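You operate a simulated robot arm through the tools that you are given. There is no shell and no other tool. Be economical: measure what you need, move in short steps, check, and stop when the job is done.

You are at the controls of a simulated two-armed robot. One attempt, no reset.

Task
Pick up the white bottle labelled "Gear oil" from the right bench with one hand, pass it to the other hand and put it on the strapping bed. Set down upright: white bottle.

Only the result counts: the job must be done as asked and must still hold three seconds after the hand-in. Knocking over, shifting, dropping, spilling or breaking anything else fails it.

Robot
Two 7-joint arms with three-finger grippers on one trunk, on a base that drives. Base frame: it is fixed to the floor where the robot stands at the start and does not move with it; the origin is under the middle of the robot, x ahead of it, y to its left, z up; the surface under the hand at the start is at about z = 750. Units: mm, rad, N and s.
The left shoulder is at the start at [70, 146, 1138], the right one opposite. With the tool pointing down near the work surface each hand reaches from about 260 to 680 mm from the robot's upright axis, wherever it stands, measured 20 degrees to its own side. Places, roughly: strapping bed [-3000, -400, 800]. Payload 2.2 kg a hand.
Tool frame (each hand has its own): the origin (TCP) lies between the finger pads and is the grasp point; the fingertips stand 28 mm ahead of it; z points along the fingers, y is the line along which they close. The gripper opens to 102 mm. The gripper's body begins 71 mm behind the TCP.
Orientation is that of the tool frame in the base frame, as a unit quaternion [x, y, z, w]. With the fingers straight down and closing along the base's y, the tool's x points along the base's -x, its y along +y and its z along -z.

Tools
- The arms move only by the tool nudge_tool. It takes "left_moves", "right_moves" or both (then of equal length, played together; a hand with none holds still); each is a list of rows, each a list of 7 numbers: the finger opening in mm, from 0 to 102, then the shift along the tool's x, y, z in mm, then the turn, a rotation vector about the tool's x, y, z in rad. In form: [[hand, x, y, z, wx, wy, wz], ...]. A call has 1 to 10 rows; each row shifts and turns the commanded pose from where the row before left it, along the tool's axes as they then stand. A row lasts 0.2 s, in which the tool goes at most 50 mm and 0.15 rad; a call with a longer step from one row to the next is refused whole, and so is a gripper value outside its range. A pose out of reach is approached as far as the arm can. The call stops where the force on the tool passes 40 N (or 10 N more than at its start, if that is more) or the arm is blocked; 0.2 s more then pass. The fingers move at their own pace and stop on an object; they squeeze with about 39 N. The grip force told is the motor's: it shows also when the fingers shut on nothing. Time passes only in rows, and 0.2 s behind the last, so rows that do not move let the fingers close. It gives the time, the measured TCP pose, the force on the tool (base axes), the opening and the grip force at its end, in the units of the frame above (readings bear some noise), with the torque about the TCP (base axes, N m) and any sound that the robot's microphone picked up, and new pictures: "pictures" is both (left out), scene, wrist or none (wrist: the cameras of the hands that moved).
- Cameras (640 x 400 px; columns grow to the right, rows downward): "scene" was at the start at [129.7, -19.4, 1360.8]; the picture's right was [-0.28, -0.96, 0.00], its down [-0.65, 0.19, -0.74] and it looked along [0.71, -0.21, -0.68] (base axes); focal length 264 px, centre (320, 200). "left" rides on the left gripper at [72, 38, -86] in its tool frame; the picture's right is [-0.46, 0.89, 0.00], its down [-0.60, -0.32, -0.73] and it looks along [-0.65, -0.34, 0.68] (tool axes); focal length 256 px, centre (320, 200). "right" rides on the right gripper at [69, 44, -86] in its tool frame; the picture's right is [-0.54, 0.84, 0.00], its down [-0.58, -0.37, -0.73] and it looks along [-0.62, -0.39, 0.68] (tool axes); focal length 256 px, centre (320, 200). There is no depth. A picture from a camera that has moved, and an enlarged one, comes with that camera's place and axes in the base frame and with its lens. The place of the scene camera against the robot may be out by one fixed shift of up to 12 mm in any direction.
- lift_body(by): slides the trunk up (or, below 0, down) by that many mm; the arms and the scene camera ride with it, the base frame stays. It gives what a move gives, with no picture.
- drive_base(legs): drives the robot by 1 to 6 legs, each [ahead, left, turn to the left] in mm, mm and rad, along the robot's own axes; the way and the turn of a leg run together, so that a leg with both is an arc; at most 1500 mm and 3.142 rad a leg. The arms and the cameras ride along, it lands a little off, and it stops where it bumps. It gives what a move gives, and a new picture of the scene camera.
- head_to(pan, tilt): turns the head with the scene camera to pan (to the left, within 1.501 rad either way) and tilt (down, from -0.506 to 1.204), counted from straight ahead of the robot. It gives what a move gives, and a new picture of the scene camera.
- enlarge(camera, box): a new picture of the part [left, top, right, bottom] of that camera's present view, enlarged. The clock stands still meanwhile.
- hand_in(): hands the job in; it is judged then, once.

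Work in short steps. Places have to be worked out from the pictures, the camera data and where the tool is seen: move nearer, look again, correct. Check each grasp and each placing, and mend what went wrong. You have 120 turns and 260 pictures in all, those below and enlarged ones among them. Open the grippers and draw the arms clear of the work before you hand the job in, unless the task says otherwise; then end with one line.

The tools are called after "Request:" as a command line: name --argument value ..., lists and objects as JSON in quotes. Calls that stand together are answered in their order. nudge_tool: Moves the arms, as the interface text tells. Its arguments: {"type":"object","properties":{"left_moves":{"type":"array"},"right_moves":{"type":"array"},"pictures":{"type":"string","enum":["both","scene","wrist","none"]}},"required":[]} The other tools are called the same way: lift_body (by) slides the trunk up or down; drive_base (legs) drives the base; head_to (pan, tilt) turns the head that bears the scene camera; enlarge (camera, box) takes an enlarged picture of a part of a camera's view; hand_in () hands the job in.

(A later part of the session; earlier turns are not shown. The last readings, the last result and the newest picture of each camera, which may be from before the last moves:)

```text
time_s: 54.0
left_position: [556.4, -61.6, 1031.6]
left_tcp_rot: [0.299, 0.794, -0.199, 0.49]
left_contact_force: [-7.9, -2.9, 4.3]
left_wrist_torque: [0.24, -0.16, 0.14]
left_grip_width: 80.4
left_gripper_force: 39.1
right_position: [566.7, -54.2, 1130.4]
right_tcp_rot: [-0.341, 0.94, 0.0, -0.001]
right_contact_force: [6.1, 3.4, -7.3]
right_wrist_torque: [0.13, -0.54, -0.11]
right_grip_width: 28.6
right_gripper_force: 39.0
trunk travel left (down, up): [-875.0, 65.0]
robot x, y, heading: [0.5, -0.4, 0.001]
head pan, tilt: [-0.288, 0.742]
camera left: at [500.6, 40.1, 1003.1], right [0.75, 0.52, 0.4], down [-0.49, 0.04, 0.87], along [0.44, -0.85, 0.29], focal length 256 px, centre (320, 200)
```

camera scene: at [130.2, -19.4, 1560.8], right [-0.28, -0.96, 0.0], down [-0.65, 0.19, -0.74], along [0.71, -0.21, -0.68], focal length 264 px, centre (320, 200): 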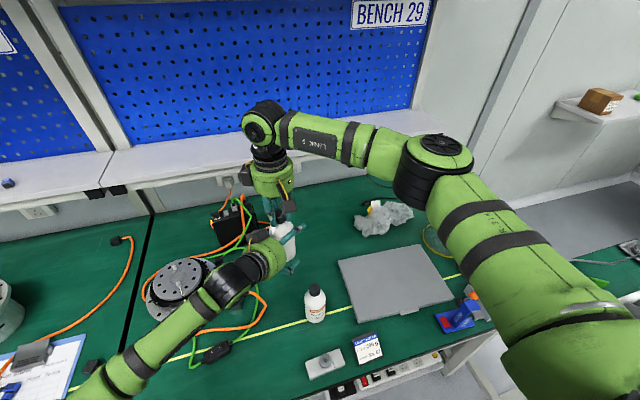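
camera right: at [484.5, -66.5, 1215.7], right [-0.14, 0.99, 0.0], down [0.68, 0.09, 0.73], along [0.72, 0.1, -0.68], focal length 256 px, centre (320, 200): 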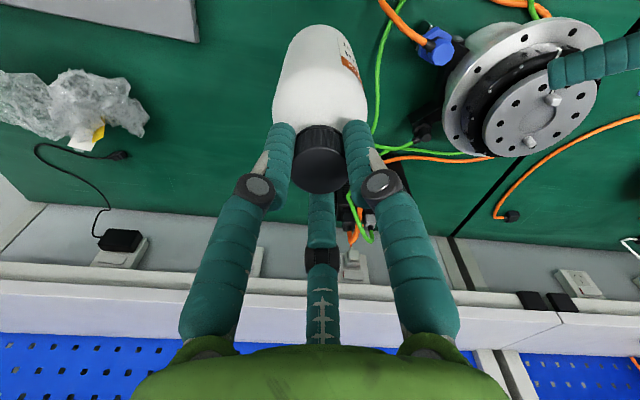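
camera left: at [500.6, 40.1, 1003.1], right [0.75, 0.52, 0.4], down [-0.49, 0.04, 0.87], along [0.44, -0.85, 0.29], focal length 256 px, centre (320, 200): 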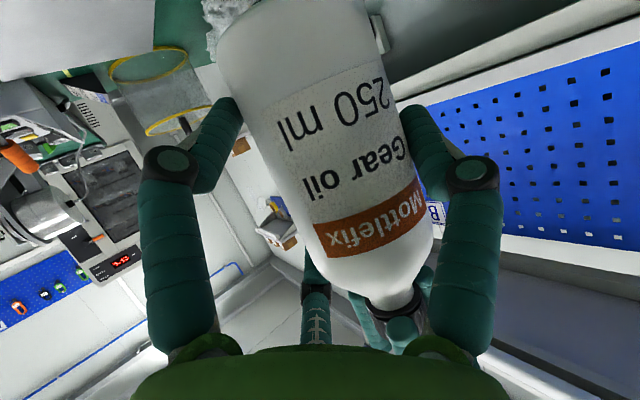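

Forces are building slightly between the hands. I wait a few rows to see if the grip is stable.

Request:
nudge_tool --left_moves '[[60, 0, 0, 0, 0, 0, 0], [60, 0, 0, 0, 0, 0, 0], [60, 0, 0, 0, 0, 0, 0], [60, 0, 0, 0, 0, 0, 0], [60, 0, 0, 0, 0, 0, 0], [60, 0, 0, 0, 0, 0, 0]]' --pictures "none"

```text
time_s: 55.4
left_position: [556.6, -60.7, 1033.0]
left_tcp_rot: [0.3, 0.794, -0.199, 0.49]
left_contact_force: [-10.8, -7.4, 4.7]
left_wrist_torque: [0.6, -0.6, 0.07]
left_grip_width: 80.7
left_gripper_force: 39.3
right_position: [565.2, -55.1, 1129.9]
right_tcp_rot: [-0.342, 0.94, 0.001, -0.002]
right_contact_force: [10.7, 7.9, -7.9]
right_wrist_torque: [0.18, -0.55, -0.1]
right_grip_width: 28.5
right_gripper_force: 39.0
trunk travel left (down, up): [-875.0, 65.0]
robot x, y, heading: [-3.2, 0.5, 0.001]
head pan, tilt: [-0.288, 0.742]
```

The left hand pushes the bottle by about 13 N along its own +y. I relieve this by shifting the left hand 2 mm back.

Request:
nudge_tool --left_moves '[[60, 0, -1, 0, 0, 0, 0], [60, 0, -1, 0, 0, 0, 0], [60, 0, 0, 0, 0, 0, 0], [60, 0, 0, 0, 0, 0, 0]]' --pictures "none"

```text
time_s: 56.4
left_position: [557.2, -61.3, 1031.3]
left_tcp_rot: [0.3, 0.795, -0.198, 0.489]
left_contact_force: [-9.8, -1.6, 6.4]
left_wrist_torque: [-0.15, -0.24, 0.19]
left_grip_width: 80.2
left_gripper_force: 39.0
right_position: [565.2, -54.6, 1130.3]
right_tcp_rot: [-0.34, 0.94, -0.001, -0.003]
right_contact_force: [9.5, 2.0, -9.5]
right_wrist_torque: [0.37, -0.81, -0.15]
right_grip_width: 28.5
right_gripper_force: 38.7
trunk travel left (down, up): [-875.0, 65.0]
robot x, y, heading: [-1.2, 4.7, 0.001]
head pan, tilt: [-0.288, 0.742]
```

Request:
nudge_tool --left_moves '[[60, -0.5, -1.3, -1.4, 0, 0, 0], [60, 0, 0, 0, 0, 0, 0], [60, 0, 0, 0, 0, 0, 0]]' --pictures "wrist"

```text
time_s: 57.2
left_position: [555.3, -60.4, 1031.9]
left_tcp_rot: [0.3, 0.795, -0.197, 0.489]
left_contact_force: [3.4, -1.5, 0.5]
left_wrist_torque: [-0.1, 0.55, 0.15]
left_grip_width: 80.3
left_gripper_force: 38.6
right_position: [563.9, -54.9, 1130.3]
right_tcp_rot: [-0.343, 0.939, -0.001, -0.004]
right_contact_force: [-3.2, 1.6, -3.3]
right_wrist_torque: [0.24, -0.25, -0.16]
right_grip_width: 28.4
right_gripper_force: 39.2
trunk travel left (down, up): [-875.0, 65.0]
robot x, y, heading: [-2.1, 0.6, 0.002]
head pan, tilt: [-0.288, 0.742]
camera left: at [499.1, 39.9, 1003.4], right [0.75, 0.53, 0.4], down [-0.49, 0.04, 0.87], along [0.44, -0.85, 0.29], focal length 256 px, centre (320, 200)
```

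left: 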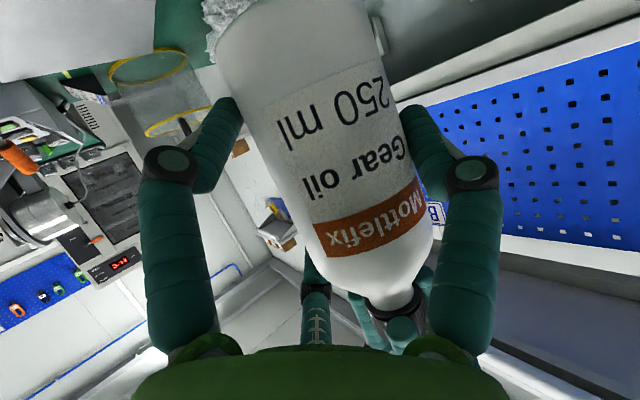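

The forces are small now and both hands hold firmly. I loosen the right hand slightly, leaving it as a cage around the cap, to test the left hand's hold.

Request:
nudge_tool --right_moves '[[32, 0, 0, 0, 0, 0, 0], [40, 0, 0, 0, 0, 0, 0], [44, 0, 0, 0, 0, 0, 0], [44, 0, 0, 0, 0, 0, 0], [44, 0, 0, 0, 0, 0, 0]]' --left_moves '[[60, 0, 0, 0, 0, 0, 0], [60, 0, 0, 0, 0, 0, 0], [60, 0, 0, 0, 0, 0, 0], [60, 0, 0, 0, 0, 0, 0], [60, 0, 0, 0, 0, 0, 0]]' --pictures "both"

```text
time_s: 58.4
left_position: [553.6, -62.4, 1031.9]
left_tcp_rot: [0.299, 0.794, -0.198, 0.491]
left_contact_force: [0.5, 0.1, -0.5]
left_wrist_torque: [-0.02, 0.06, 0.01]
left_grip_width: 80.4
left_gripper_force: 38.8
right_position: [565.1, -54.6, 1130.5]
right_tcp_rot: [-0.342, 0.94, 0.001, -0.001]
right_contact_force: [0.1, 0.2, 0.0]
right_wrist_torque: [-0.03, 0.05, 0.01]
right_grip_width: 43.8
right_gripper_force: 0.0
trunk travel left (down, up): [-875.0, 65.0]
robot x, y, heading: [-1.0, -1.9, 0.006]
head pan, tilt: [-0.288, 0.742]
camera scene: at [130.2, -19.5, 1560.8], right [-0.28, -0.96, 0.0], down [-0.65, 0.19, -0.74], along [0.71, -0.21, -0.68], focal length 264 px, centre (320, 200)
camera right: at [485.0, -66.6, 1215.5], right [-0.13, 0.99, 0.0], down [0.68, 0.09, 0.73], along [0.72, 0.1, -0.69], focal length 256 px, centre (320, 200)
camera left: at [498.7, 38.9, 1003.8], right [0.75, 0.52, 0.4], down [-0.49, 0.04, 0.87], along [0.44, -0.85, 0.29], focal length 256 px, centre (320, 200)
```

scene: 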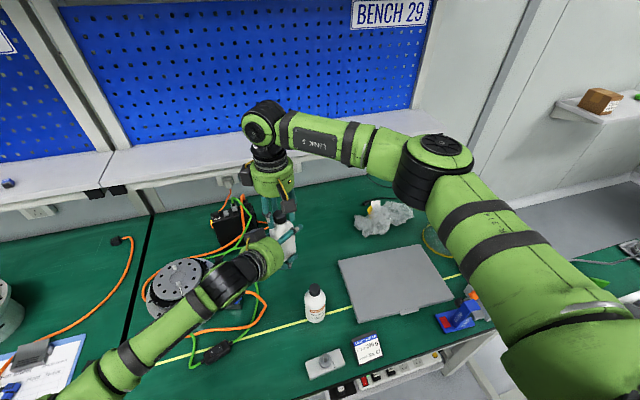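
right: 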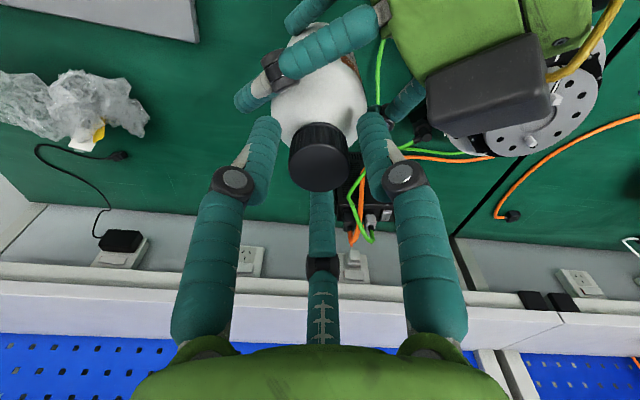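
left: 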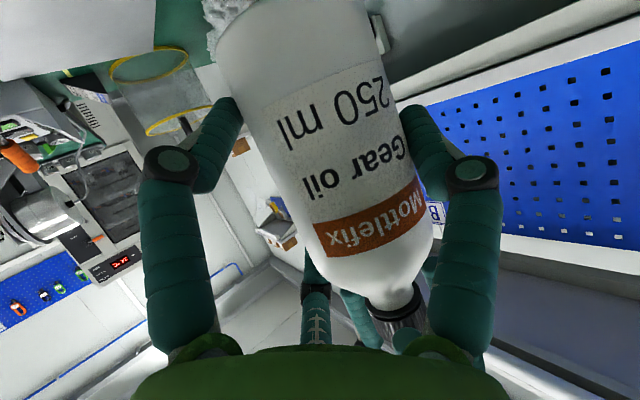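

The left hand holds alone; the bottle hasn't moved in its view. I open the right hand wider and raise it off the cap.

Request:
nudge_tool --right_moves '[[60, 0, 0, 0, 0, 0, 0], [70, 0, 0, -10, 0, 0, 0], [70, 0, 0, -25, 0, 0, 0], [70, 0, 0, -35, 0, 0, 0], [70, 0, 0, -35, 0, 0, 0], [70, 0, 0, 0, 0, 0, 0]]' --left_moves '[[60, 0, 0, 0, 0, 0, 0], [60, 0, 0, 0, 0, 0, 0], [60, 0, 0, 0, 0, 0, 0], [60, 0, 0, 0, 0, 0, 0], [60, 0, 0, 0, 0, 0, 0], [60, 0, 0, 0, 0, 0, 0]]' --pictures "both"

```text
time_s: 59.8
left_position: [554.3, -62.2, 1031.5]
left_tcp_rot: [0.301, 0.794, -0.199, 0.489]
left_contact_force: [0.6, 0.0, 0.9]
left_wrist_torque: [0.01, 0.02, 0.02]
left_grip_width: 80.4
left_gripper_force: 38.9
right_position: [564.7, -55.4, 1234.6]
right_tcp_rot: [-0.342, 0.94, 0.001, -0.002]
right_contact_force: [0.3, -0.2, -0.5]
right_wrist_torque: [0.02, 0.07, 0.0]
right_grip_width: 69.9
right_gripper_force: 0.0
trunk travel left (down, up): [-875.0, 65.0]
robot x, y, heading: [0.8, -3.1, 0.001]
head pan, tilt: [-0.288, 0.742]
camera scene: at [130.5, -19.7, 1560.7], right [-0.28, -0.96, 0.0], down [-0.65, 0.19, -0.74], along [0.71, -0.21, -0.68], focal length 264 px, centre (320, 200)
camera right: at [485.7, -67.5, 1321.4], right [-0.13, 0.99, 0.0], down [0.68, 0.09, 0.73], along [0.72, 0.1, -0.69], focal length 256 px, centre (320, 200)
camera left: at [498.8, 38.9, 1003.6], right [0.75, 0.52, 0.4], down [-0.49, 0.04, 0.87], along [0.44, -0.85, 0.29], focal length 256 px, centre (320, 200)
```

scene: 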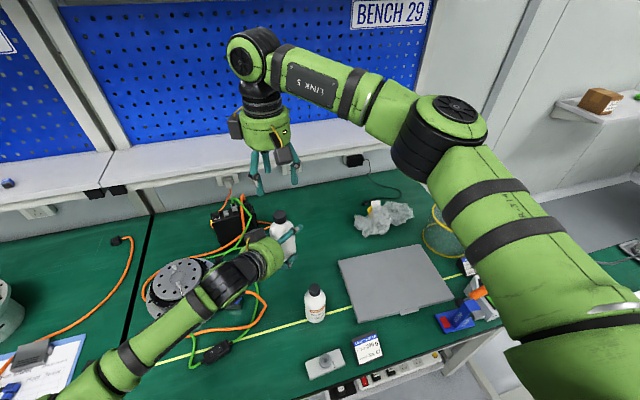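
right: 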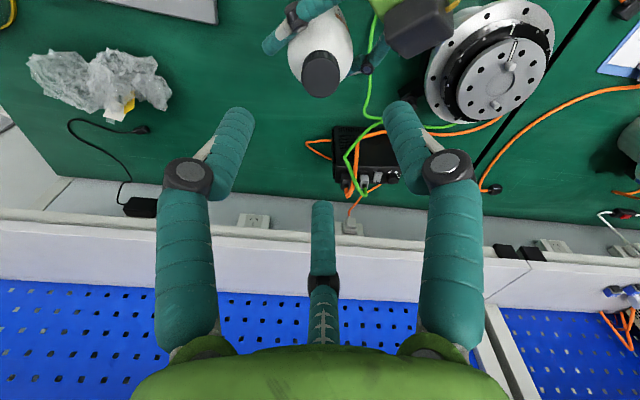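
left: 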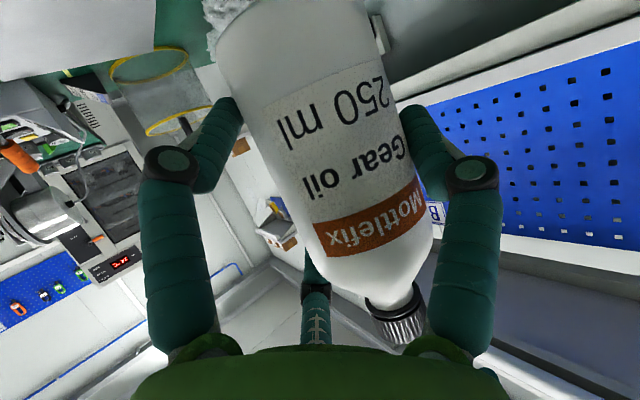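

The handover is complete. Now I tuck the right arm away to the right and draw the left hand with the bottle back from the bench.

Request:
nudge_tool --right_moves '[[70, 46, -13.2, 0, 0, 0, 0.1], [70, 46, -13.2, 0, 0, 0, 0], [70, 46, -13.2, 0, 0, 0, 0], [70, 46, -13.2, 0, 0, 0, 0], [70, 46, -13.2, 0, 0, 0, 0], [70, 0, 0, 0, 0, 0, 0], [70, 0, 0, 0, 0, 0, 0], [70, 0, 0, 0, 0, 0, 0], [70, 0, 0, 0, 0, 0, 0]]' --left_moves '[[60, 0, 0, 0, 0, 0, 0], [60, 0, 0, 0, 0, 0, 0], [60, 0, 0, 0, 0, 0, 0], [60, 0, 0, 0, 0, 0, 0], [60, 0, 0, -20, 0, 0, 0], [60, 0, 0, -35, 0, 0, 0], [60, 0, 0, -35, 0, 0, 0], [60, 0, 0, -30, 0, 0, 0], [60, 0, 0, 0, 0, 0, 0]]' --pictures "both"

```text
time_s: 61.8
left_position: [475.9, 10.5, 1085.7]
left_tcp_rot: [0.3, 0.794, -0.199, 0.49]
left_contact_force: [-0.8, 0.4, -2.4]
left_wrist_torque: [-0.02, 0.06, -0.03]
left_grip_width: 80.3
left_gripper_force: 38.8
right_position: [416.2, -240.0, 1241.4]
right_tcp_rot: [-0.296, 0.955, -0.001, -0.002]
right_contact_force: [0.3, -0.7, 0.0]
right_wrist_torque: [0.02, 0.02, 0.02]
right_grip_width: 70.3
right_gripper_force: 0.1
trunk travel left (down, up): [-875.0, 65.0]
robot x, y, heading: [-1.4, -1.8, -0.0]
head pan, tilt: [-0.288, 0.742]
camera scene: at [130.8, -19.2, 1560.7], right [-0.28, -0.96, 0.0], down [-0.65, 0.19, -0.74], along [0.71, -0.21, -0.68], focal length 264 px, centre (320, 200)
camera right: at [335.7, -244.0, 1326.5], right [-0.03, 1.0, 0.0], down [0.68, 0.03, 0.73], along [0.73, 0.02, -0.69], focal length 256 px, centre (320, 200)
camera left: at [419.0, 111.2, 1057.4], right [0.75, 0.52, 0.4], down [-0.49, 0.04, 0.87], along [0.44, -0.85, 0.29], focal length 256 px, centre (320, 200)
```

scene: 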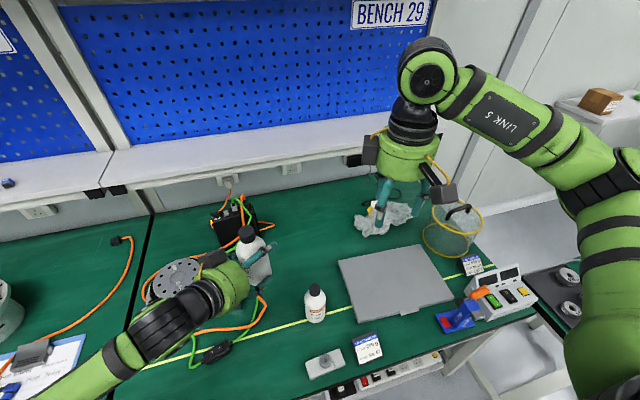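
right: 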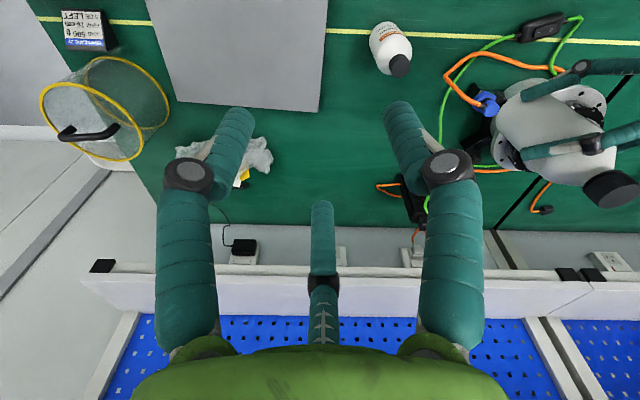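
left: 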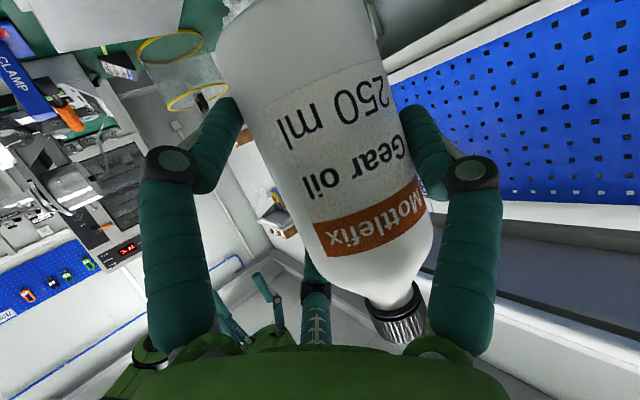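

Bottle is secure. Before driving, I look to both sides for obstacles.

Request:
head_to --pan 1.5 --tilt 0.5

Request:
head_to --pan -1.5 --tilt 0.5

```text
time_s: 63.6
left_position: [473.7, 9.6, 1085.4]
left_tcp_rot: [0.3, 0.794, -0.199, 0.49]
left_contact_force: [0.5, -0.3, -1.8]
left_wrist_torque: [-0.04, 0.01, -0.01]
left_grip_width: 80.2
left_gripper_force: 38.7
right_position: [415.9, -238.8, 1241.1]
right_tcp_rot: [-0.295, 0.956, 0.0, -0.002]
right_contact_force: [-0.5, 0.6, -0.1]
right_wrist_torque: [-0.01, -0.02, -0.01]
right_grip_width: 69.9
right_gripper_force: 0.1
trunk travel left (down, up): [-875.0, 65.0]
robot x, y, heading: [3.1, -0.7, -0.003]
head pan, tilt: [1.499, 0.499]
camera scene: at [57.0, 95.0, 1582.0], right [1.0, -0.07, 0.0], down [-0.03, -0.48, -0.88], along [0.06, 0.88, -0.48], focal length 264 px, centre (320, 200)
```

scene: 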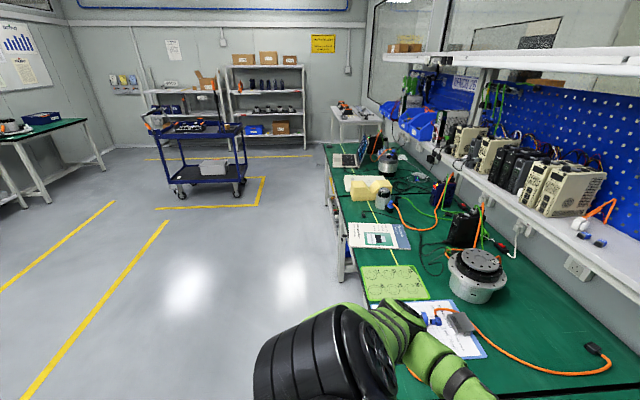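

```text
time_s: 66.2
left_position: [474.8, 11.1, 1085.2]
left_tcp_rot: [0.301, 0.794, -0.2, 0.49]
left_contact_force: [-0.8, -0.6, -2.4]
left_wrist_torque: [-0.05, 0.02, -0.01]
left_grip_width: 79.9
left_gripper_force: 38.5
right_position: [416.3, -240.7, 1240.6]
right_tcp_rot: [-0.295, 0.956, -0.001, -0.002]
right_contact_force: [-0.6, 0.6, -0.1]
right_wrist_torque: [0.0, -0.02, 0.04]
right_grip_width: 69.9
right_gripper_force: 0.0
trunk travel left (down, up): [-875.0, 65.0]
robot x, y, heading: [1.1, -0.4, -0.001]
head pan, tilt: [-1.499, 0.499]
camera scene: at [56.9, -86.5, 1582.0], right [-1.0, -0.07, 0.0], down [-0.03, 0.48, -0.88], along [0.06, -0.88, -0.48], focal length 264 px, centre (320, 200)
```

scene: 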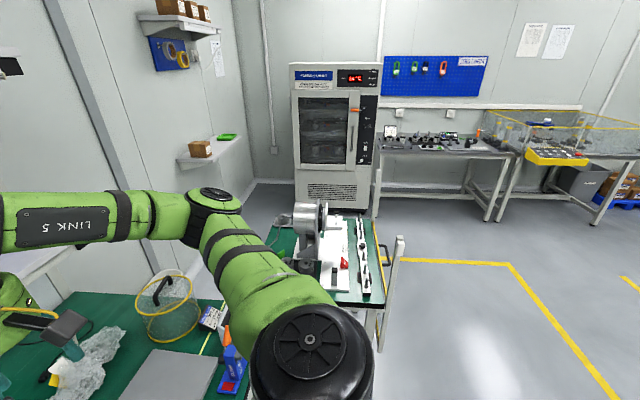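

The floor behind looks open. I back away 700 mm from the bench and turn 90° left, then look toward the bed.

Request:
drive_base --legs '[[-700, 0, 0], [0, 0, 1.57]]'

Request:
head_to --pan 1.2 --tilt 0.45

```text
time_s: 73.8
left_position: [-696.3, 474.3, 1085.4]
left_tcp_rot: [-0.342, 0.777, 0.202, 0.489]
left_contact_force: [-1.0, -0.2, -2.3]
left_wrist_torque: [0.01, -0.02, -0.01]
left_grip_width: 79.9
left_gripper_force: 39.1
right_position: [-447.2, 410.3, 1240.9]
right_tcp_rot: [0.88, -0.475, 0.002, 0.001]
right_contact_force: [-0.9, 0.6, 0.7]
right_wrist_torque: [-0.01, -0.01, 0.01]
right_grip_width: 70.1
right_gripper_force: 0.1
trunk travel left (down, up): [-875.0, 65.0]
robot x, y, heading: [-697.8, -1.4, 1.551]
head pan, tilt: [-1.499, 0.499]
camera scene: at [-602.8, 58.7, 1582.0], right [0.05, -1.0, 0.0], down [-0.48, -0.03, -0.88], along [0.88, 0.05, -0.48], focal length 264 px, centre (320, 200)
```

scene: 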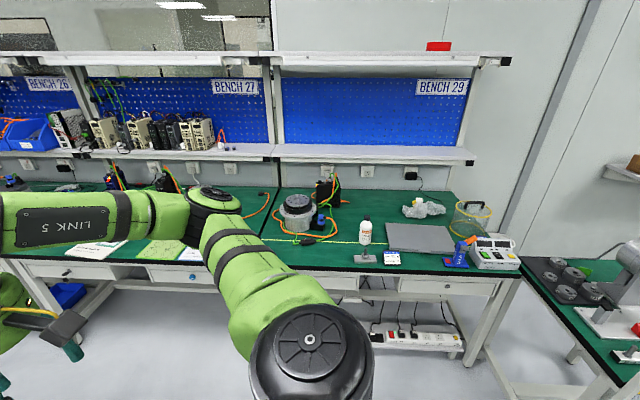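

```text
time_s: 76.2
left_position: [-696.4, 474.7, 1086.1]
left_tcp_rot: [-0.342, 0.777, 0.202, 0.489]
left_contact_force: [0.5, 0.1, -2.4]
left_wrist_torque: [-0.03, 0.01, 0.01]
left_grip_width: 79.8
left_gripper_force: 39.3
right_position: [-447.4, 411.0, 1240.7]
right_tcp_rot: [0.88, -0.475, 0.001, 0.001]
right_contact_force: [-0.2, 0.9, 0.7]
right_wrist_torque: [-0.02, -0.05, -0.01]
right_grip_width: 69.9
right_gripper_force: 0.0
trunk travel left (down, up): [-875.0, 65.0]
robot x, y, heading: [-695.4, -3.1, 1.556]
head pan, tilt: [1.201, 0.45]
camera scene: at [-779.1, 88.6, 1586.5], right [0.38, 0.93, 0.0], down [0.4, -0.16, -0.9], along [-0.83, 0.34, -0.44], focal length 264 px, centre (320, 200)
```

scene: 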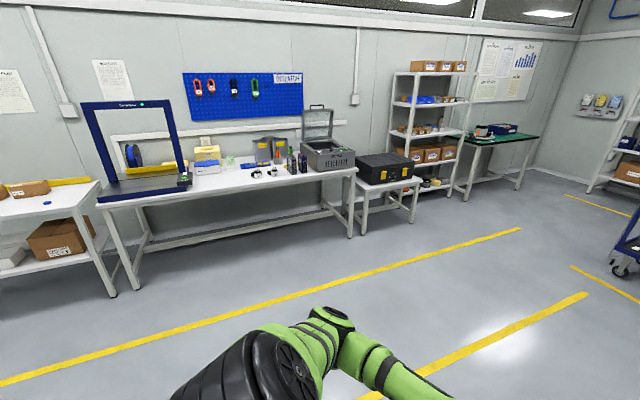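

The strapping machine (blue arch with a dark bed) is across the aisle at about (-3010, -450). I turn to face it and drive closer with a left shift.

Request:
drive_base --legs '[[0, 0, 1.586], [900, 390, 0]]'

Request:
head_to --pan 0.0 --tilt 0.6

```text
time_s: 85.3
left_position: [-2102.2, -419.2, 1086.8]
left_tcp_rot: [0.797, -0.293, -0.492, -0.195]
left_contact_force: [-0.4, 0.2, -3.8]
left_wrist_torque: [0.0, -0.02, 0.0]
left_grip_width: 79.9
left_gripper_force: 39.1
right_position: [-2047.1, -167.1, 1241.3]
right_tcp_rot: [0.953, 0.302, 0.001, -0.001]
right_contact_force: [0.2, 0.3, -0.3]
right_wrist_torque: [-0.05, -0.02, 0.0]
right_grip_width: 70.3
right_gripper_force: 0.0
trunk travel left (down, up): [-875.0, 65.0]
robot x, y, heading: [-1622.8, -402.8, -3.126]
head pan, tilt: [1.201, 0.45]
camera scene: at [-1709.0, -483.6, 1586.6], right [-0.94, 0.34, 0.0], down [0.15, 0.41, -0.9], along [-0.31, -0.85, -0.43], focal length 264 px, centre (320, 200)
```

scene: 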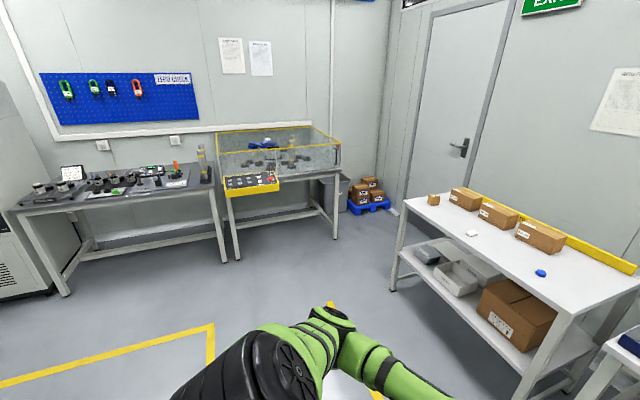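

```text
time_s: 86.7
left_position: [-2102.3, -420.3, 1086.7]
left_tcp_rot: [0.797, -0.292, -0.491, -0.193]
left_contact_force: [0.0, -0.9, -3.2]
left_wrist_torque: [0.01, -0.03, 0.01]
left_grip_width: 79.4
left_gripper_force: 38.6
right_position: [-2048.2, -168.2, 1240.5]
right_tcp_rot: [0.953, 0.303, 0.002, 0.0]
right_contact_force: [0.2, -0.2, -0.9]
right_wrist_torque: [-0.02, 0.02, 0.0]
right_grip_width: 70.1
right_gripper_force: 0.0
trunk travel left (down, up): [-875.0, 65.0]
robot x, y, heading: [-1628.3, -399.6, -3.117]
head pan, tilt: [0.0, 0.6]
camera scene: at [-1766.8, -399.5, 1572.9], right [-0.02, 1.0, 0.0], down [0.57, 0.01, -0.82], along [-0.82, -0.02, -0.57], focal length 264 px, centre (320, 200)
```

scene: 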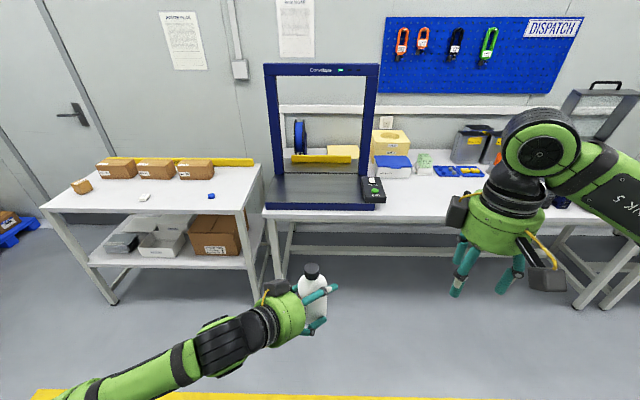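

The strapping bed is the dark surface under the blue arch. I enlarge it to see its outline, and check the bottle in the left hand, since the grip width drifted slightly.

Request:
enlarge --camera "scene" --box '[250, 120, 410, 220]'

Request:
enlarge --camera "scene" --box '[230, 250, 390, 350]'

Request:
enlarge --camera "left" --box '[0, 0, 640, 400]'

```text
4.00 times, centred on (330, 170) of scene
camera zoom: at [-1766.8, -399.5, 1572.9], right [-0.02, 1.0, 0.0], down [0.57, 0.01, -0.82], along [-0.82, -0.02, -0.57], focal length 1057 px, centre (280, 320)
```

zoom: 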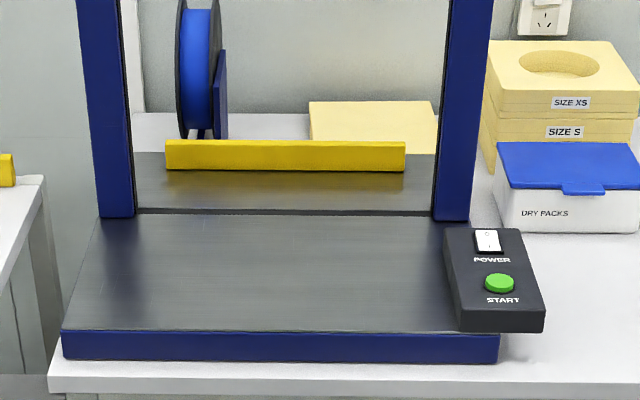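

```text
4.00 times, centred on (310, 300) of scene
camera zoom: at [-1766.8, -399.5, 1572.9], right [-0.02, 1.0, 0.0], down [0.57, 0.01, -0.82], along [-0.82, -0.02, -0.57], focal length 1057 px, centre (360, -200)
```

zoom: 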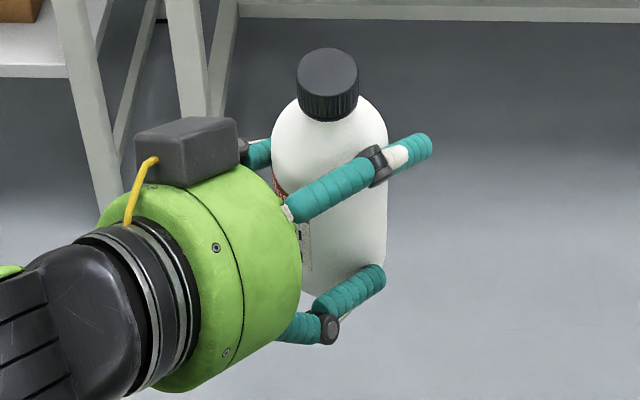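

```text
1.00 times, centred on (320, 200) of left (not enlarged: the box is as wide or as high as the picture)
camera zoom: at [-2045.2, -520.0, 1057.3], right [-0.74, -0.54, 0.4], down [0.49, -0.03, 0.87], along [-0.46, 0.84, 0.29], focal length 256 px, centre (320, 200)
```

zoom: 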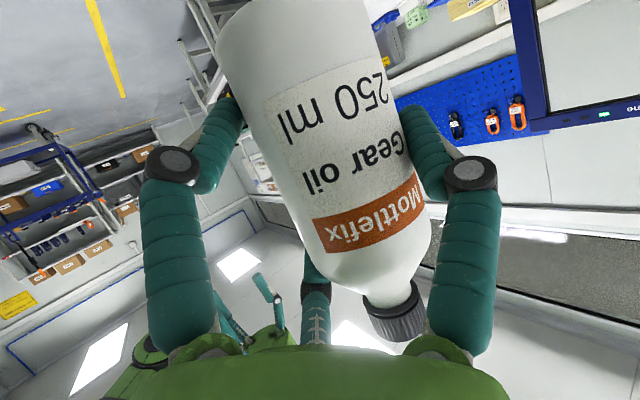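

The bed's free front half spans about x -2853…-3160 and y -700…-220, so I aim the bottle at about (-2985, -430). The bottle is held nearly upright. I drive 600 mm forward and look again.

Request:
drive_base --legs '[[600, 0, -0.02]]'

```text
time_s: 90.2
left_position: [-2727.4, -432.9, 1086.6]
left_tcp_rot: [0.797, -0.292, -0.491, -0.193]
left_contact_force: [0.9, 0.2, -2.6]
left_wrist_torque: [0.0, -0.01, 0.02]
left_grip_width: 79.6
left_gripper_force: 39.3
right_position: [-2673.2, -182.2, 1241.6]
right_tcp_rot: [0.952, 0.305, 0.002, -0.001]
right_contact_force: [0.8, -0.1, -0.3]
right_wrist_torque: [-0.03, 0.01, 0.02]
right_grip_width: 70.1
right_gripper_force: 0.1
trunk travel left (down, up): [-875.0, 65.0]
robot x, y, heading: [-2251.6, -415.3, -3.12]
head pan, tilt: [0.0, 0.6]
camera scene: at [-2391.5, -411.8, 1573.1], right [-0.02, 1.0, 0.0], down [0.56, 0.01, -0.83], along [-0.83, -0.02, -0.56], focal length 264 px, centre (320, 200)
```

scene: 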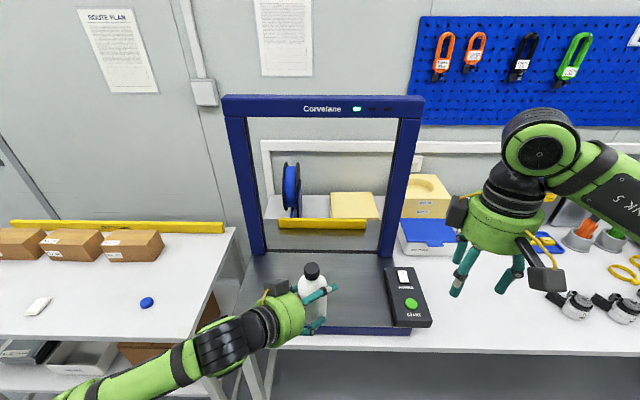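

I check the left elbow's clearance to the neighbouring table before lowering.

Request:
head_to --pan 0.7 --tilt 0.85

```text
time_s: 91.3
left_position: [-2729.2, -432.9, 1085.5]
left_tcp_rot: [0.797, -0.292, -0.492, -0.193]
left_contact_force: [-0.1, -0.1, -2.8]
left_wrist_torque: [0.04, -0.06, 0.03]
left_grip_width: 79.6
left_gripper_force: 38.6
right_position: [-2674.9, -181.3, 1241.5]
right_tcp_rot: [0.952, 0.305, 0.001, 0.0]
right_contact_force: [0.1, -0.2, 1.0]
right_wrist_torque: [0.03, 0.0, 0.02]
right_grip_width: 69.8
right_gripper_force: 0.1
trunk travel left (down, up): [-875.0, 65.0]
robot x, y, heading: [-2251.5, -413.5, -3.122]
head pan, tilt: [0.7, 0.85]
camera scene: at [-2363.3, -461.5, 1552.1], right [-0.66, 0.75, 0.0], down [0.56, 0.49, -0.66], along [-0.5, -0.44, -0.75], focal length 264 px, centre (320, 200)
```

scene: 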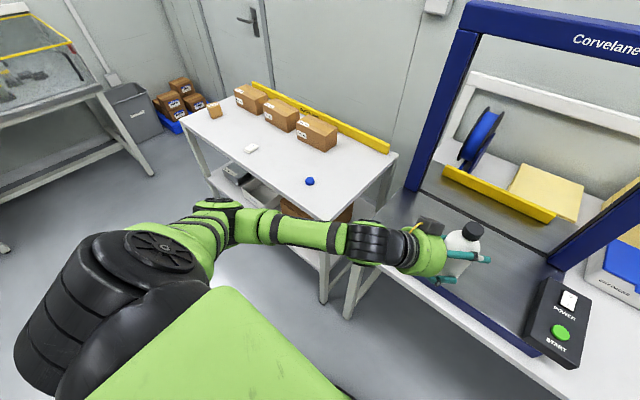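

The elbow stays well above the neighbouring table even after lowering. I drive the last ~235 mm forward and look at the bed.

Request:
drive_base --legs '[[225, 0, -0.015]]'

Request:
head_to --pan 0.1 --tilt 0.9

```text
time_s: 93.0
left_position: [-2953.5, -429.0, 1087.1]
left_tcp_rot: [0.794, -0.299, -0.491, -0.198]
left_contact_force: [0.4, 0.2, -2.4]
left_wrist_torque: [0.02, 0.02, 0.01]
left_grip_width: 79.3
left_gripper_force: 39.1
right_position: [-2896.3, -178.5, 1242.0]
right_tcp_rot: [0.955, 0.297, 0.0, -0.002]
right_contact_force: [0.0, -0.4, -0.7]
right_wrist_torque: [0.01, 0.05, 0.0]
right_grip_width: 69.7
right_gripper_force: 0.1
trunk travel left (down, up): [-875.0, 65.0]
robot x, y, heading: [-2481.9, -412.0, -3.132]
head pan, tilt: [0.7, 0.85]
camera scene: at [-2589.0, -462.9, 1552.3], right [-0.65, 0.76, 0.0], down [0.57, 0.49, -0.66], along [-0.5, -0.43, -0.75], focal length 264 px, centre (320, 200)
```

scene: 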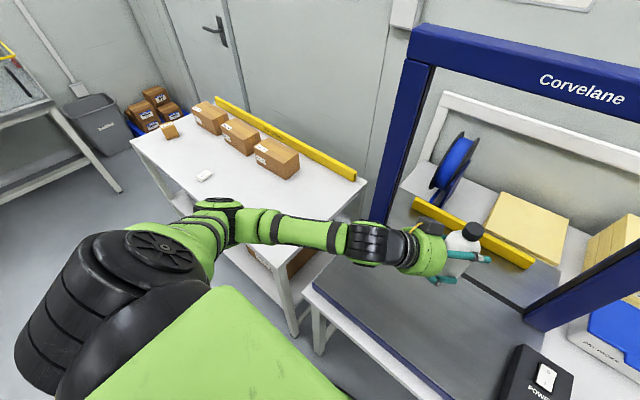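

```text
time_s: 94.0
left_position: [-2956.6, -428.0, 1085.3]
left_tcp_rot: [0.795, -0.298, -0.49, -0.198]
left_contact_force: [0.9, -0.1, -2.7]
left_wrist_torque: [0.0, -0.01, -0.01]
left_grip_width: 79.4
left_gripper_force: 38.7
right_position: [-2899.5, -177.5, 1241.1]
right_tcp_rot: [0.955, 0.298, 0.002, -0.001]
right_contact_force: [-0.1, -0.2, 0.5]
right_wrist_torque: [-0.01, -0.01, 0.02]
right_grip_width: 70.2
right_gripper_force: 0.0
trunk travel left (down, up): [-875.0, 65.0]
robot x, y, heading: [-2482.0, -413.5, -3.136]
head pan, tilt: [0.099, 0.901]
camera scene: at [-2607.5, -420.2, 1548.2], right [-0.11, 0.99, 0.0], down [0.78, 0.08, -0.62], along [-0.62, -0.07, -0.78], focal length 264 px, centre (320, 200)
```

scene: 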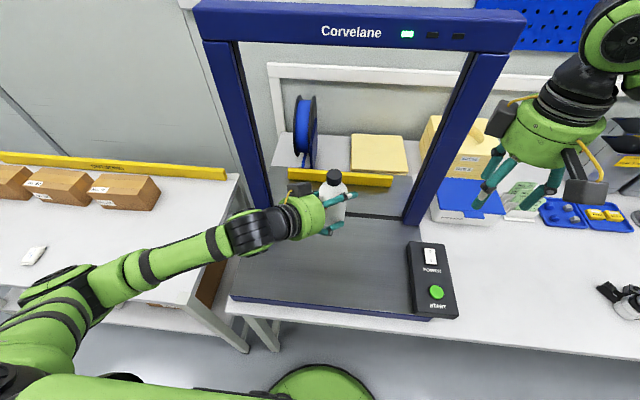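

The bottle is over the middle of the bed's front half. I lower the trunk by 195 mm and look.

Request:
lift_body --by -195

Request:
enlarge --camera "scene" --box '[200, 140, 460, 340]'

Request:
enlarge --camera "left" --box '[0, 0, 640, 400]'

```text
time_s: 96.1
left_position: [-2957.3, -428.7, 897.1]
left_tcp_rot: [0.79, -0.299, -0.496, -0.198]
left_contact_force: [-2.6, -1.9, 22.1]
left_wrist_torque: [-0.32, -0.15, -0.06]
left_grip_width: 79.5
left_gripper_force: 39.3
right_position: [-2898.4, -179.3, 1047.1]
right_tcp_rot: [0.955, 0.298, 0.0, -0.001]
right_contact_force: [1.0, 0.1, 0.3]
right_wrist_torque: [0.01, 0.0, 0.03]
right_grip_width: 69.9
right_gripper_force: 0.0
trunk travel left (down, up): [-680.0, 260.0]
robot x, y, heading: [-2484.7, -415.2, -3.137]
head pan, tilt: [0.099, 0.901]
```

```text
2.00 times, centred on (330, 240) of scene
camera zoom: at [-2605.0, -420.4, 1353.9], right [-0.1, 0.99, 0.0], down [0.78, 0.08, -0.62], along [-0.62, -0.06, -0.78], focal length 528 px, centre (300, 120)
```

zoom: 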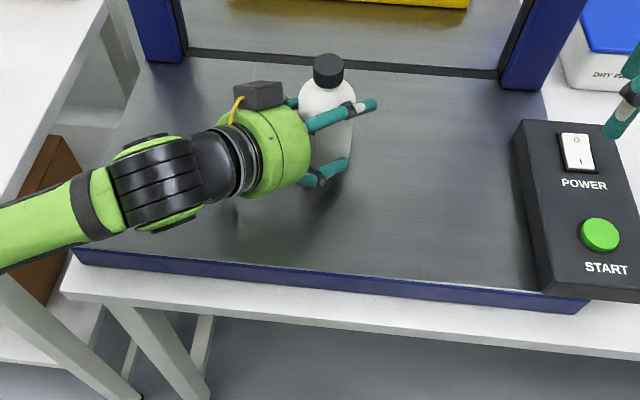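

```text
1.00 times, centred on (320, 200) of left (not enlarged: the box is as wide or as high as the picture)
camera zoom: at [-2901.2, -528.9, 867.3], right [-0.75, -0.53, 0.4], down [0.5, -0.04, 0.86], along [-0.44, 0.85, 0.3], focal length 256 px, centre (320, 200)
```

zoom: 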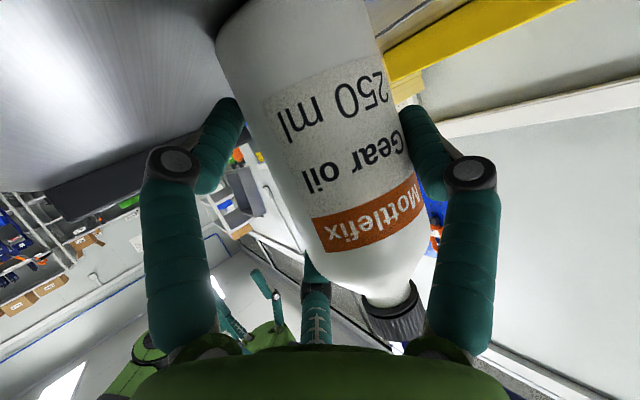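

Contact: 22 N upward with the TCP at z≈897, so the bottle's base is on the bed (which is near z 830). I raise the trunk 5 mm to relieve the pressing.

Request:
lift_body --by 5

Request:
enlarge --camera "scene" --box '[300, 150, 400, 250]'

```text
time_s: 96.7
left_position: [-2955.3, -427.7, 897.8]
left_tcp_rot: [0.794, -0.299, -0.492, -0.198]
left_contact_force: [-4.7, 2.6, 14.6]
left_wrist_torque: [-0.02, 0.12, -0.02]
left_grip_width: 79.5
left_gripper_force: 39.0
right_position: [-2898.3, -177.6, 1051.2]
right_tcp_rot: [0.955, 0.298, 0.003, 0.0]
right_contact_force: [0.5, 0.3, 0.1]
right_wrist_torque: [0.03, -0.02, -0.03]
right_grip_width: 70.0
right_gripper_force: 0.0
trunk travel left (down, up): [-685.0, 255.0]
robot x, y, heading: [-2480.8, -413.5, -3.14]
head pan, tilt: [0.099, 0.901]
```

```text
4.00 times, centred on (350, 200) of scene
camera zoom: at [-2606.2, -419.6, 1358.3], right [-0.1, 0.99, 0.0], down [0.78, 0.08, -0.62], along [-0.62, -0.07, -0.78], focal length 1057 px, centre (200, 200)
```

zoom: 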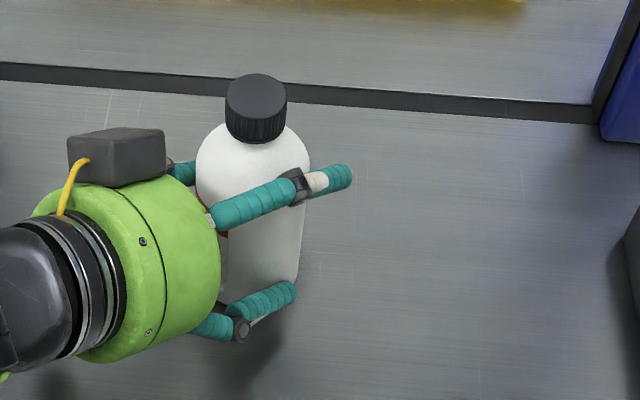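

The remaining 14.6 N suggests about 8–9 mm of compliance, so I raise another 8 mm.

Request:
lift_body --by 8

```text
time_s: 97.2
left_position: [-2955.4, -428.7, 901.6]
left_tcp_rot: [0.797, -0.298, -0.487, -0.198]
left_contact_force: [-0.2, 0.1, -2.4]
left_wrist_torque: [0.0, -0.01, 0.04]
left_grip_width: 79.4
left_gripper_force: 38.5
right_position: [-2898.9, -178.4, 1058.4]
right_tcp_rot: [0.955, 0.297, 0.002, -0.001]
right_contact_force: [0.1, 1.2, -0.2]
right_wrist_torque: [-0.02, -0.01, 0.0]
right_grip_width: 70.0
right_gripper_force: 0.0
trunk travel left (down, up): [-693.0, 247.0]
robot x, y, heading: [-2481.3, -415.9, -3.138]
head pan, tilt: [0.099, 0.901]
```

The bottle is now just off the bed (-2.4 N weight). I lower 4 mm for a light touch before releasing.

Request:
lift_body --by -4

```text
time_s: 97.8
left_position: [-2957.4, -428.9, 900.2]
left_tcp_rot: [0.795, -0.298, -0.489, -0.198]
left_contact_force: [-0.2, 0.4, -2.5]
left_wrist_torque: [0.0, 0.0, -0.02]
left_grip_width: 79.3
left_gripper_force: 39.2
right_position: [-2898.8, -178.3, 1055.9]
right_tcp_rot: [0.955, 0.298, 0.002, -0.001]
right_contact_force: [0.4, 0.4, 0.0]
right_wrist_torque: [-0.01, -0.03, 0.04]
right_grip_width: 70.0
right_gripper_force: 0.1
trunk travel left (down, up): [-689.0, 251.0]
robot x, y, heading: [-2480.6, -412.5, -3.141]
head pan, tilt: [0.099, 0.901]
```

Request:
lift_body --by -2.5

```text
time_s: 98.3
left_position: [-2956.0, -428.7, 897.0]
left_tcp_rot: [0.795, -0.299, -0.49, -0.198]
left_contact_force: [-0.4, -0.1, -2.6]
left_wrist_torque: [0.05, -0.02, 0.0]
left_grip_width: 79.5
left_gripper_force: 39.3
right_position: [-2900.1, -177.8, 1053.2]
right_tcp_rot: [0.955, 0.297, 0.002, -0.001]
right_contact_force: [-0.8, -1.3, -0.6]
right_wrist_torque: [0.02, 0.04, 0.01]
right_grip_width: 70.0
right_gripper_force: 0.0
trunk travel left (down, up): [-687.0, 253.0]
robot x, y, heading: [-2482.6, -414.8, -3.137]
head pan, tilt: [0.099, 0.901]
```

Still full weight in the hand, so I keep lowering in 2 mm steps.

Request:
lift_body --by -2

```text
time_s: 98.8
left_position: [-2956.8, -428.6, 897.4]
left_tcp_rot: [0.794, -0.298, -0.492, -0.198]
left_contact_force: [0.1, -0.6, 5.1]
left_wrist_torque: [-0.11, -0.14, 0.0]
left_grip_width: 79.4
left_gripper_force: 39.2
right_position: [-2899.5, -178.1, 1051.4]
right_tcp_rot: [0.955, 0.297, 0.001, -0.001]
right_contact_force: [0.6, -0.3, 0.7]
right_wrist_torque: [-0.03, 0.03, -0.01]
right_grip_width: 69.7
right_gripper_force: 0.1
trunk travel left (down, up): [-685.0, 255.0]
robot x, y, heading: [-2479.9, -417.8, -3.136]
head pan, tilt: [0.099, 0.901]
```

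Light contact reached (+5 N). I open gradually with a small sideways shift to keep the bottle centred between the fingers.

Request:
nudge_tool --left_moves '[[84, 0, 0, 0, 0, 0, 0], [88, 0, -1.5, 0, 0, 0, 0], [93, 0, -1.7, 0, 0, 0, 0], [93, 0, 0, 0, 0, 0, 0]]' --pictures "both"

```text
time_s: 99.8
left_position: [-2954.3, -426.9, 895.9]
left_tcp_rot: [0.795, -0.298, -0.49, -0.197]
left_contact_force: [0.3, -0.2, 1.0]
left_wrist_torque: [-0.01, 0.01, 0.0]
left_grip_width: 93.1
left_gripper_force: 0.1
right_position: [-2899.4, -178.4, 1050.7]
right_tcp_rot: [0.955, 0.297, 0.002, 0.0]
right_contact_force: [-0.5, -0.4, 0.2]
right_wrist_torque: [0.01, 0.02, 0.03]
right_grip_width: 69.9
right_gripper_force: 0.1
trunk travel left (down, up): [-685.0, 255.0]
robot x, y, heading: [-2480.1, -414.6, -3.138]
head pan, tilt: [0.099, 0.901]
camera scene: at [-2607.3, -420.1, 1357.7], right [-0.1, 0.99, 0.0], down [0.78, 0.08, -0.62], along [-0.62, -0.06, -0.78], focal length 264 px, centre (320, 200)
camera left: at [-2898.4, -527.4, 867.4], right [-0.75, -0.53, 0.4], down [0.49, -0.04, 0.87], along [-0.44, 0.85, 0.29], focal length 256 px, centre (320, 200)
```

scene: 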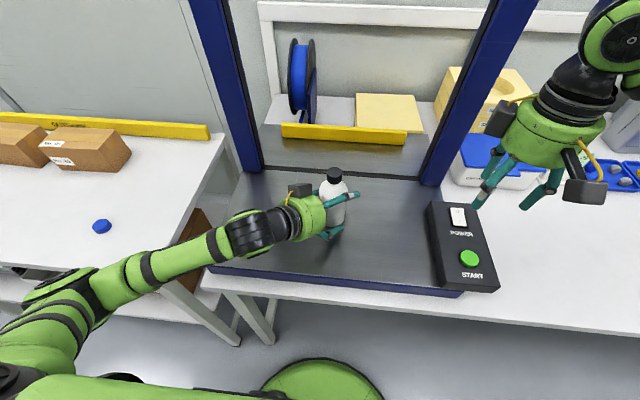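
left: 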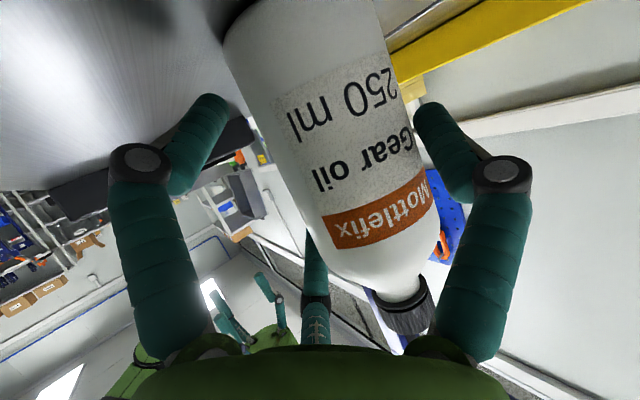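

The bottle stands free and forces are about zero. I retreat a small step along the tool axis and check that nothing drags.

Request:
nudge_tool --left_moves '[[93, 0, 0, -5, 0, 0, 0], [93, 0, 0, -7, 0, 0, 0], [93, 0, 0, 0, 0, 0, 0]]' --pictures "both"

```text
time_s: 100.6
left_position: [-2947.4, -432.6, 901.6]
left_tcp_rot: [0.795, -0.299, -0.49, -0.198]
left_contact_force: [-0.6, -0.6, -0.6]
left_wrist_torque: [0.01, 0.03, -0.04]
left_grip_width: 93.3
left_gripper_force: 0.1
right_position: [-2898.5, -178.2, 1050.9]
right_tcp_rot: [0.955, 0.297, 0.001, -0.001]
right_contact_force: [0.7, 0.0, -0.1]
right_wrist_torque: [-0.01, 0.02, 0.03]
right_grip_width: 70.2
right_gripper_force: 0.0
trunk travel left (down, up): [-685.0, 255.0]
robot x, y, heading: [-2480.4, -416.8, -3.135]
head pan, tilt: [0.099, 0.901]
camera scene: at [-2607.5, -419.9, 1357.7], right [-0.1, 0.99, 0.0], down [0.78, 0.08, -0.62], along [-0.62, -0.06, -0.78], focal length 264 px, centre (320, 200)
camera left: at [-2891.2, -534.1, 873.2], right [-0.75, -0.53, 0.4], down [0.49, -0.04, 0.87], along [-0.44, 0.85, 0.29], focal length 256 px, centre (320, 200)
```

scene: 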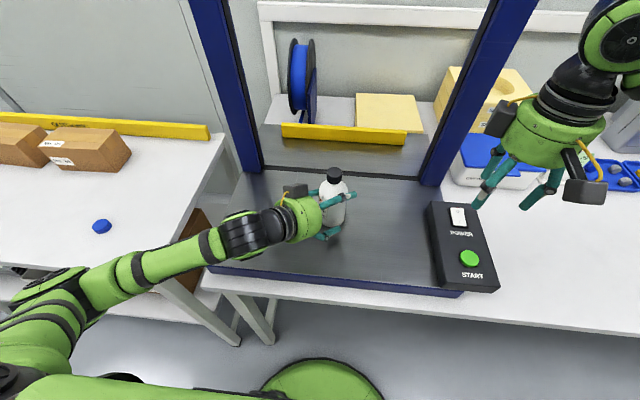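
left: 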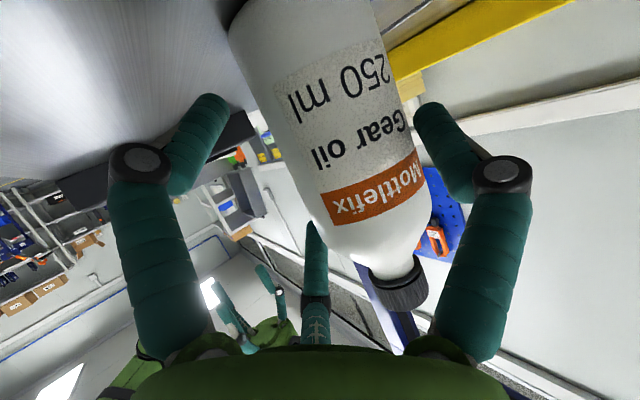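

The bottle stays put while the hand retreats. I open a bit more, shift 2 mm away on the pair's side, and continue out.

Request:
nudge_tool --left_moves '[[98, 0, -2, -6, 0, 0, 0], [100, 0, -1, -15, 0, 0, 0], [100, 0, 0, -20, 0, 0, 0], [100, 0, 0, 0, 0, 0, 0]]' --pictures "both"

```text
time_s: 101.6
left_position: [-2917.8, -455.2, 919.7]
left_tcp_rot: [0.795, -0.299, -0.489, -0.198]
left_contact_force: [0.5, -0.1, -0.4]
left_wrist_torque: [0.01, 0.03, 0.01]
left_grip_width: 100.1
left_gripper_force: 0.1
right_position: [-2900.0, -177.3, 1049.8]
right_tcp_rot: [0.955, 0.297, 0.001, -0.001]
right_contact_force: [-0.2, 0.1, 0.1]
right_wrist_torque: [0.01, -0.02, -0.02]
right_grip_width: 69.8
right_gripper_force: 0.0
trunk travel left (down, up): [-685.0, 255.0]
robot x, y, heading: [-2482.9, -415.2, -3.137]
head pan, tilt: [0.099, 0.901]
camera scene: at [-2607.7, -419.7, 1357.7], right [-0.1, 0.99, 0.0], down [0.78, 0.08, -0.62], along [-0.62, -0.07, -0.78], focal length 264 px, centre (320, 200)
camera left: at [-2861.7, -555.9, 889.5], right [-0.75, -0.53, 0.4], down [0.49, -0.04, 0.87], along [-0.44, 0.85, 0.29], focal length 256 px, centre (320, 200)
```

scene: 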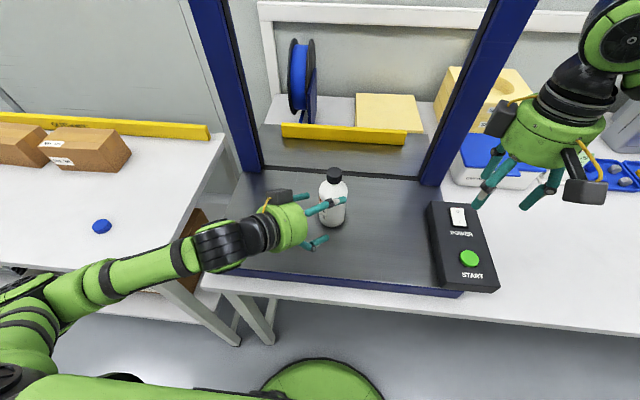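
left: 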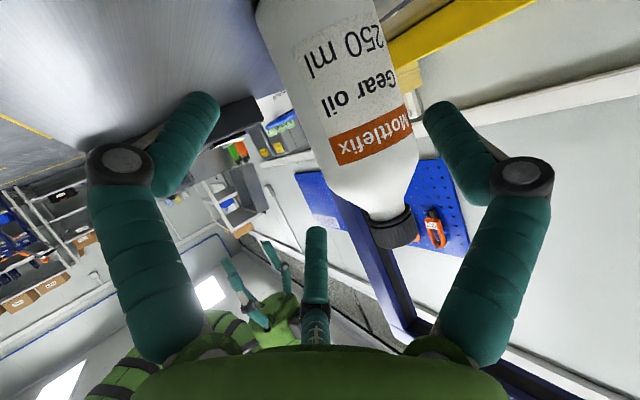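

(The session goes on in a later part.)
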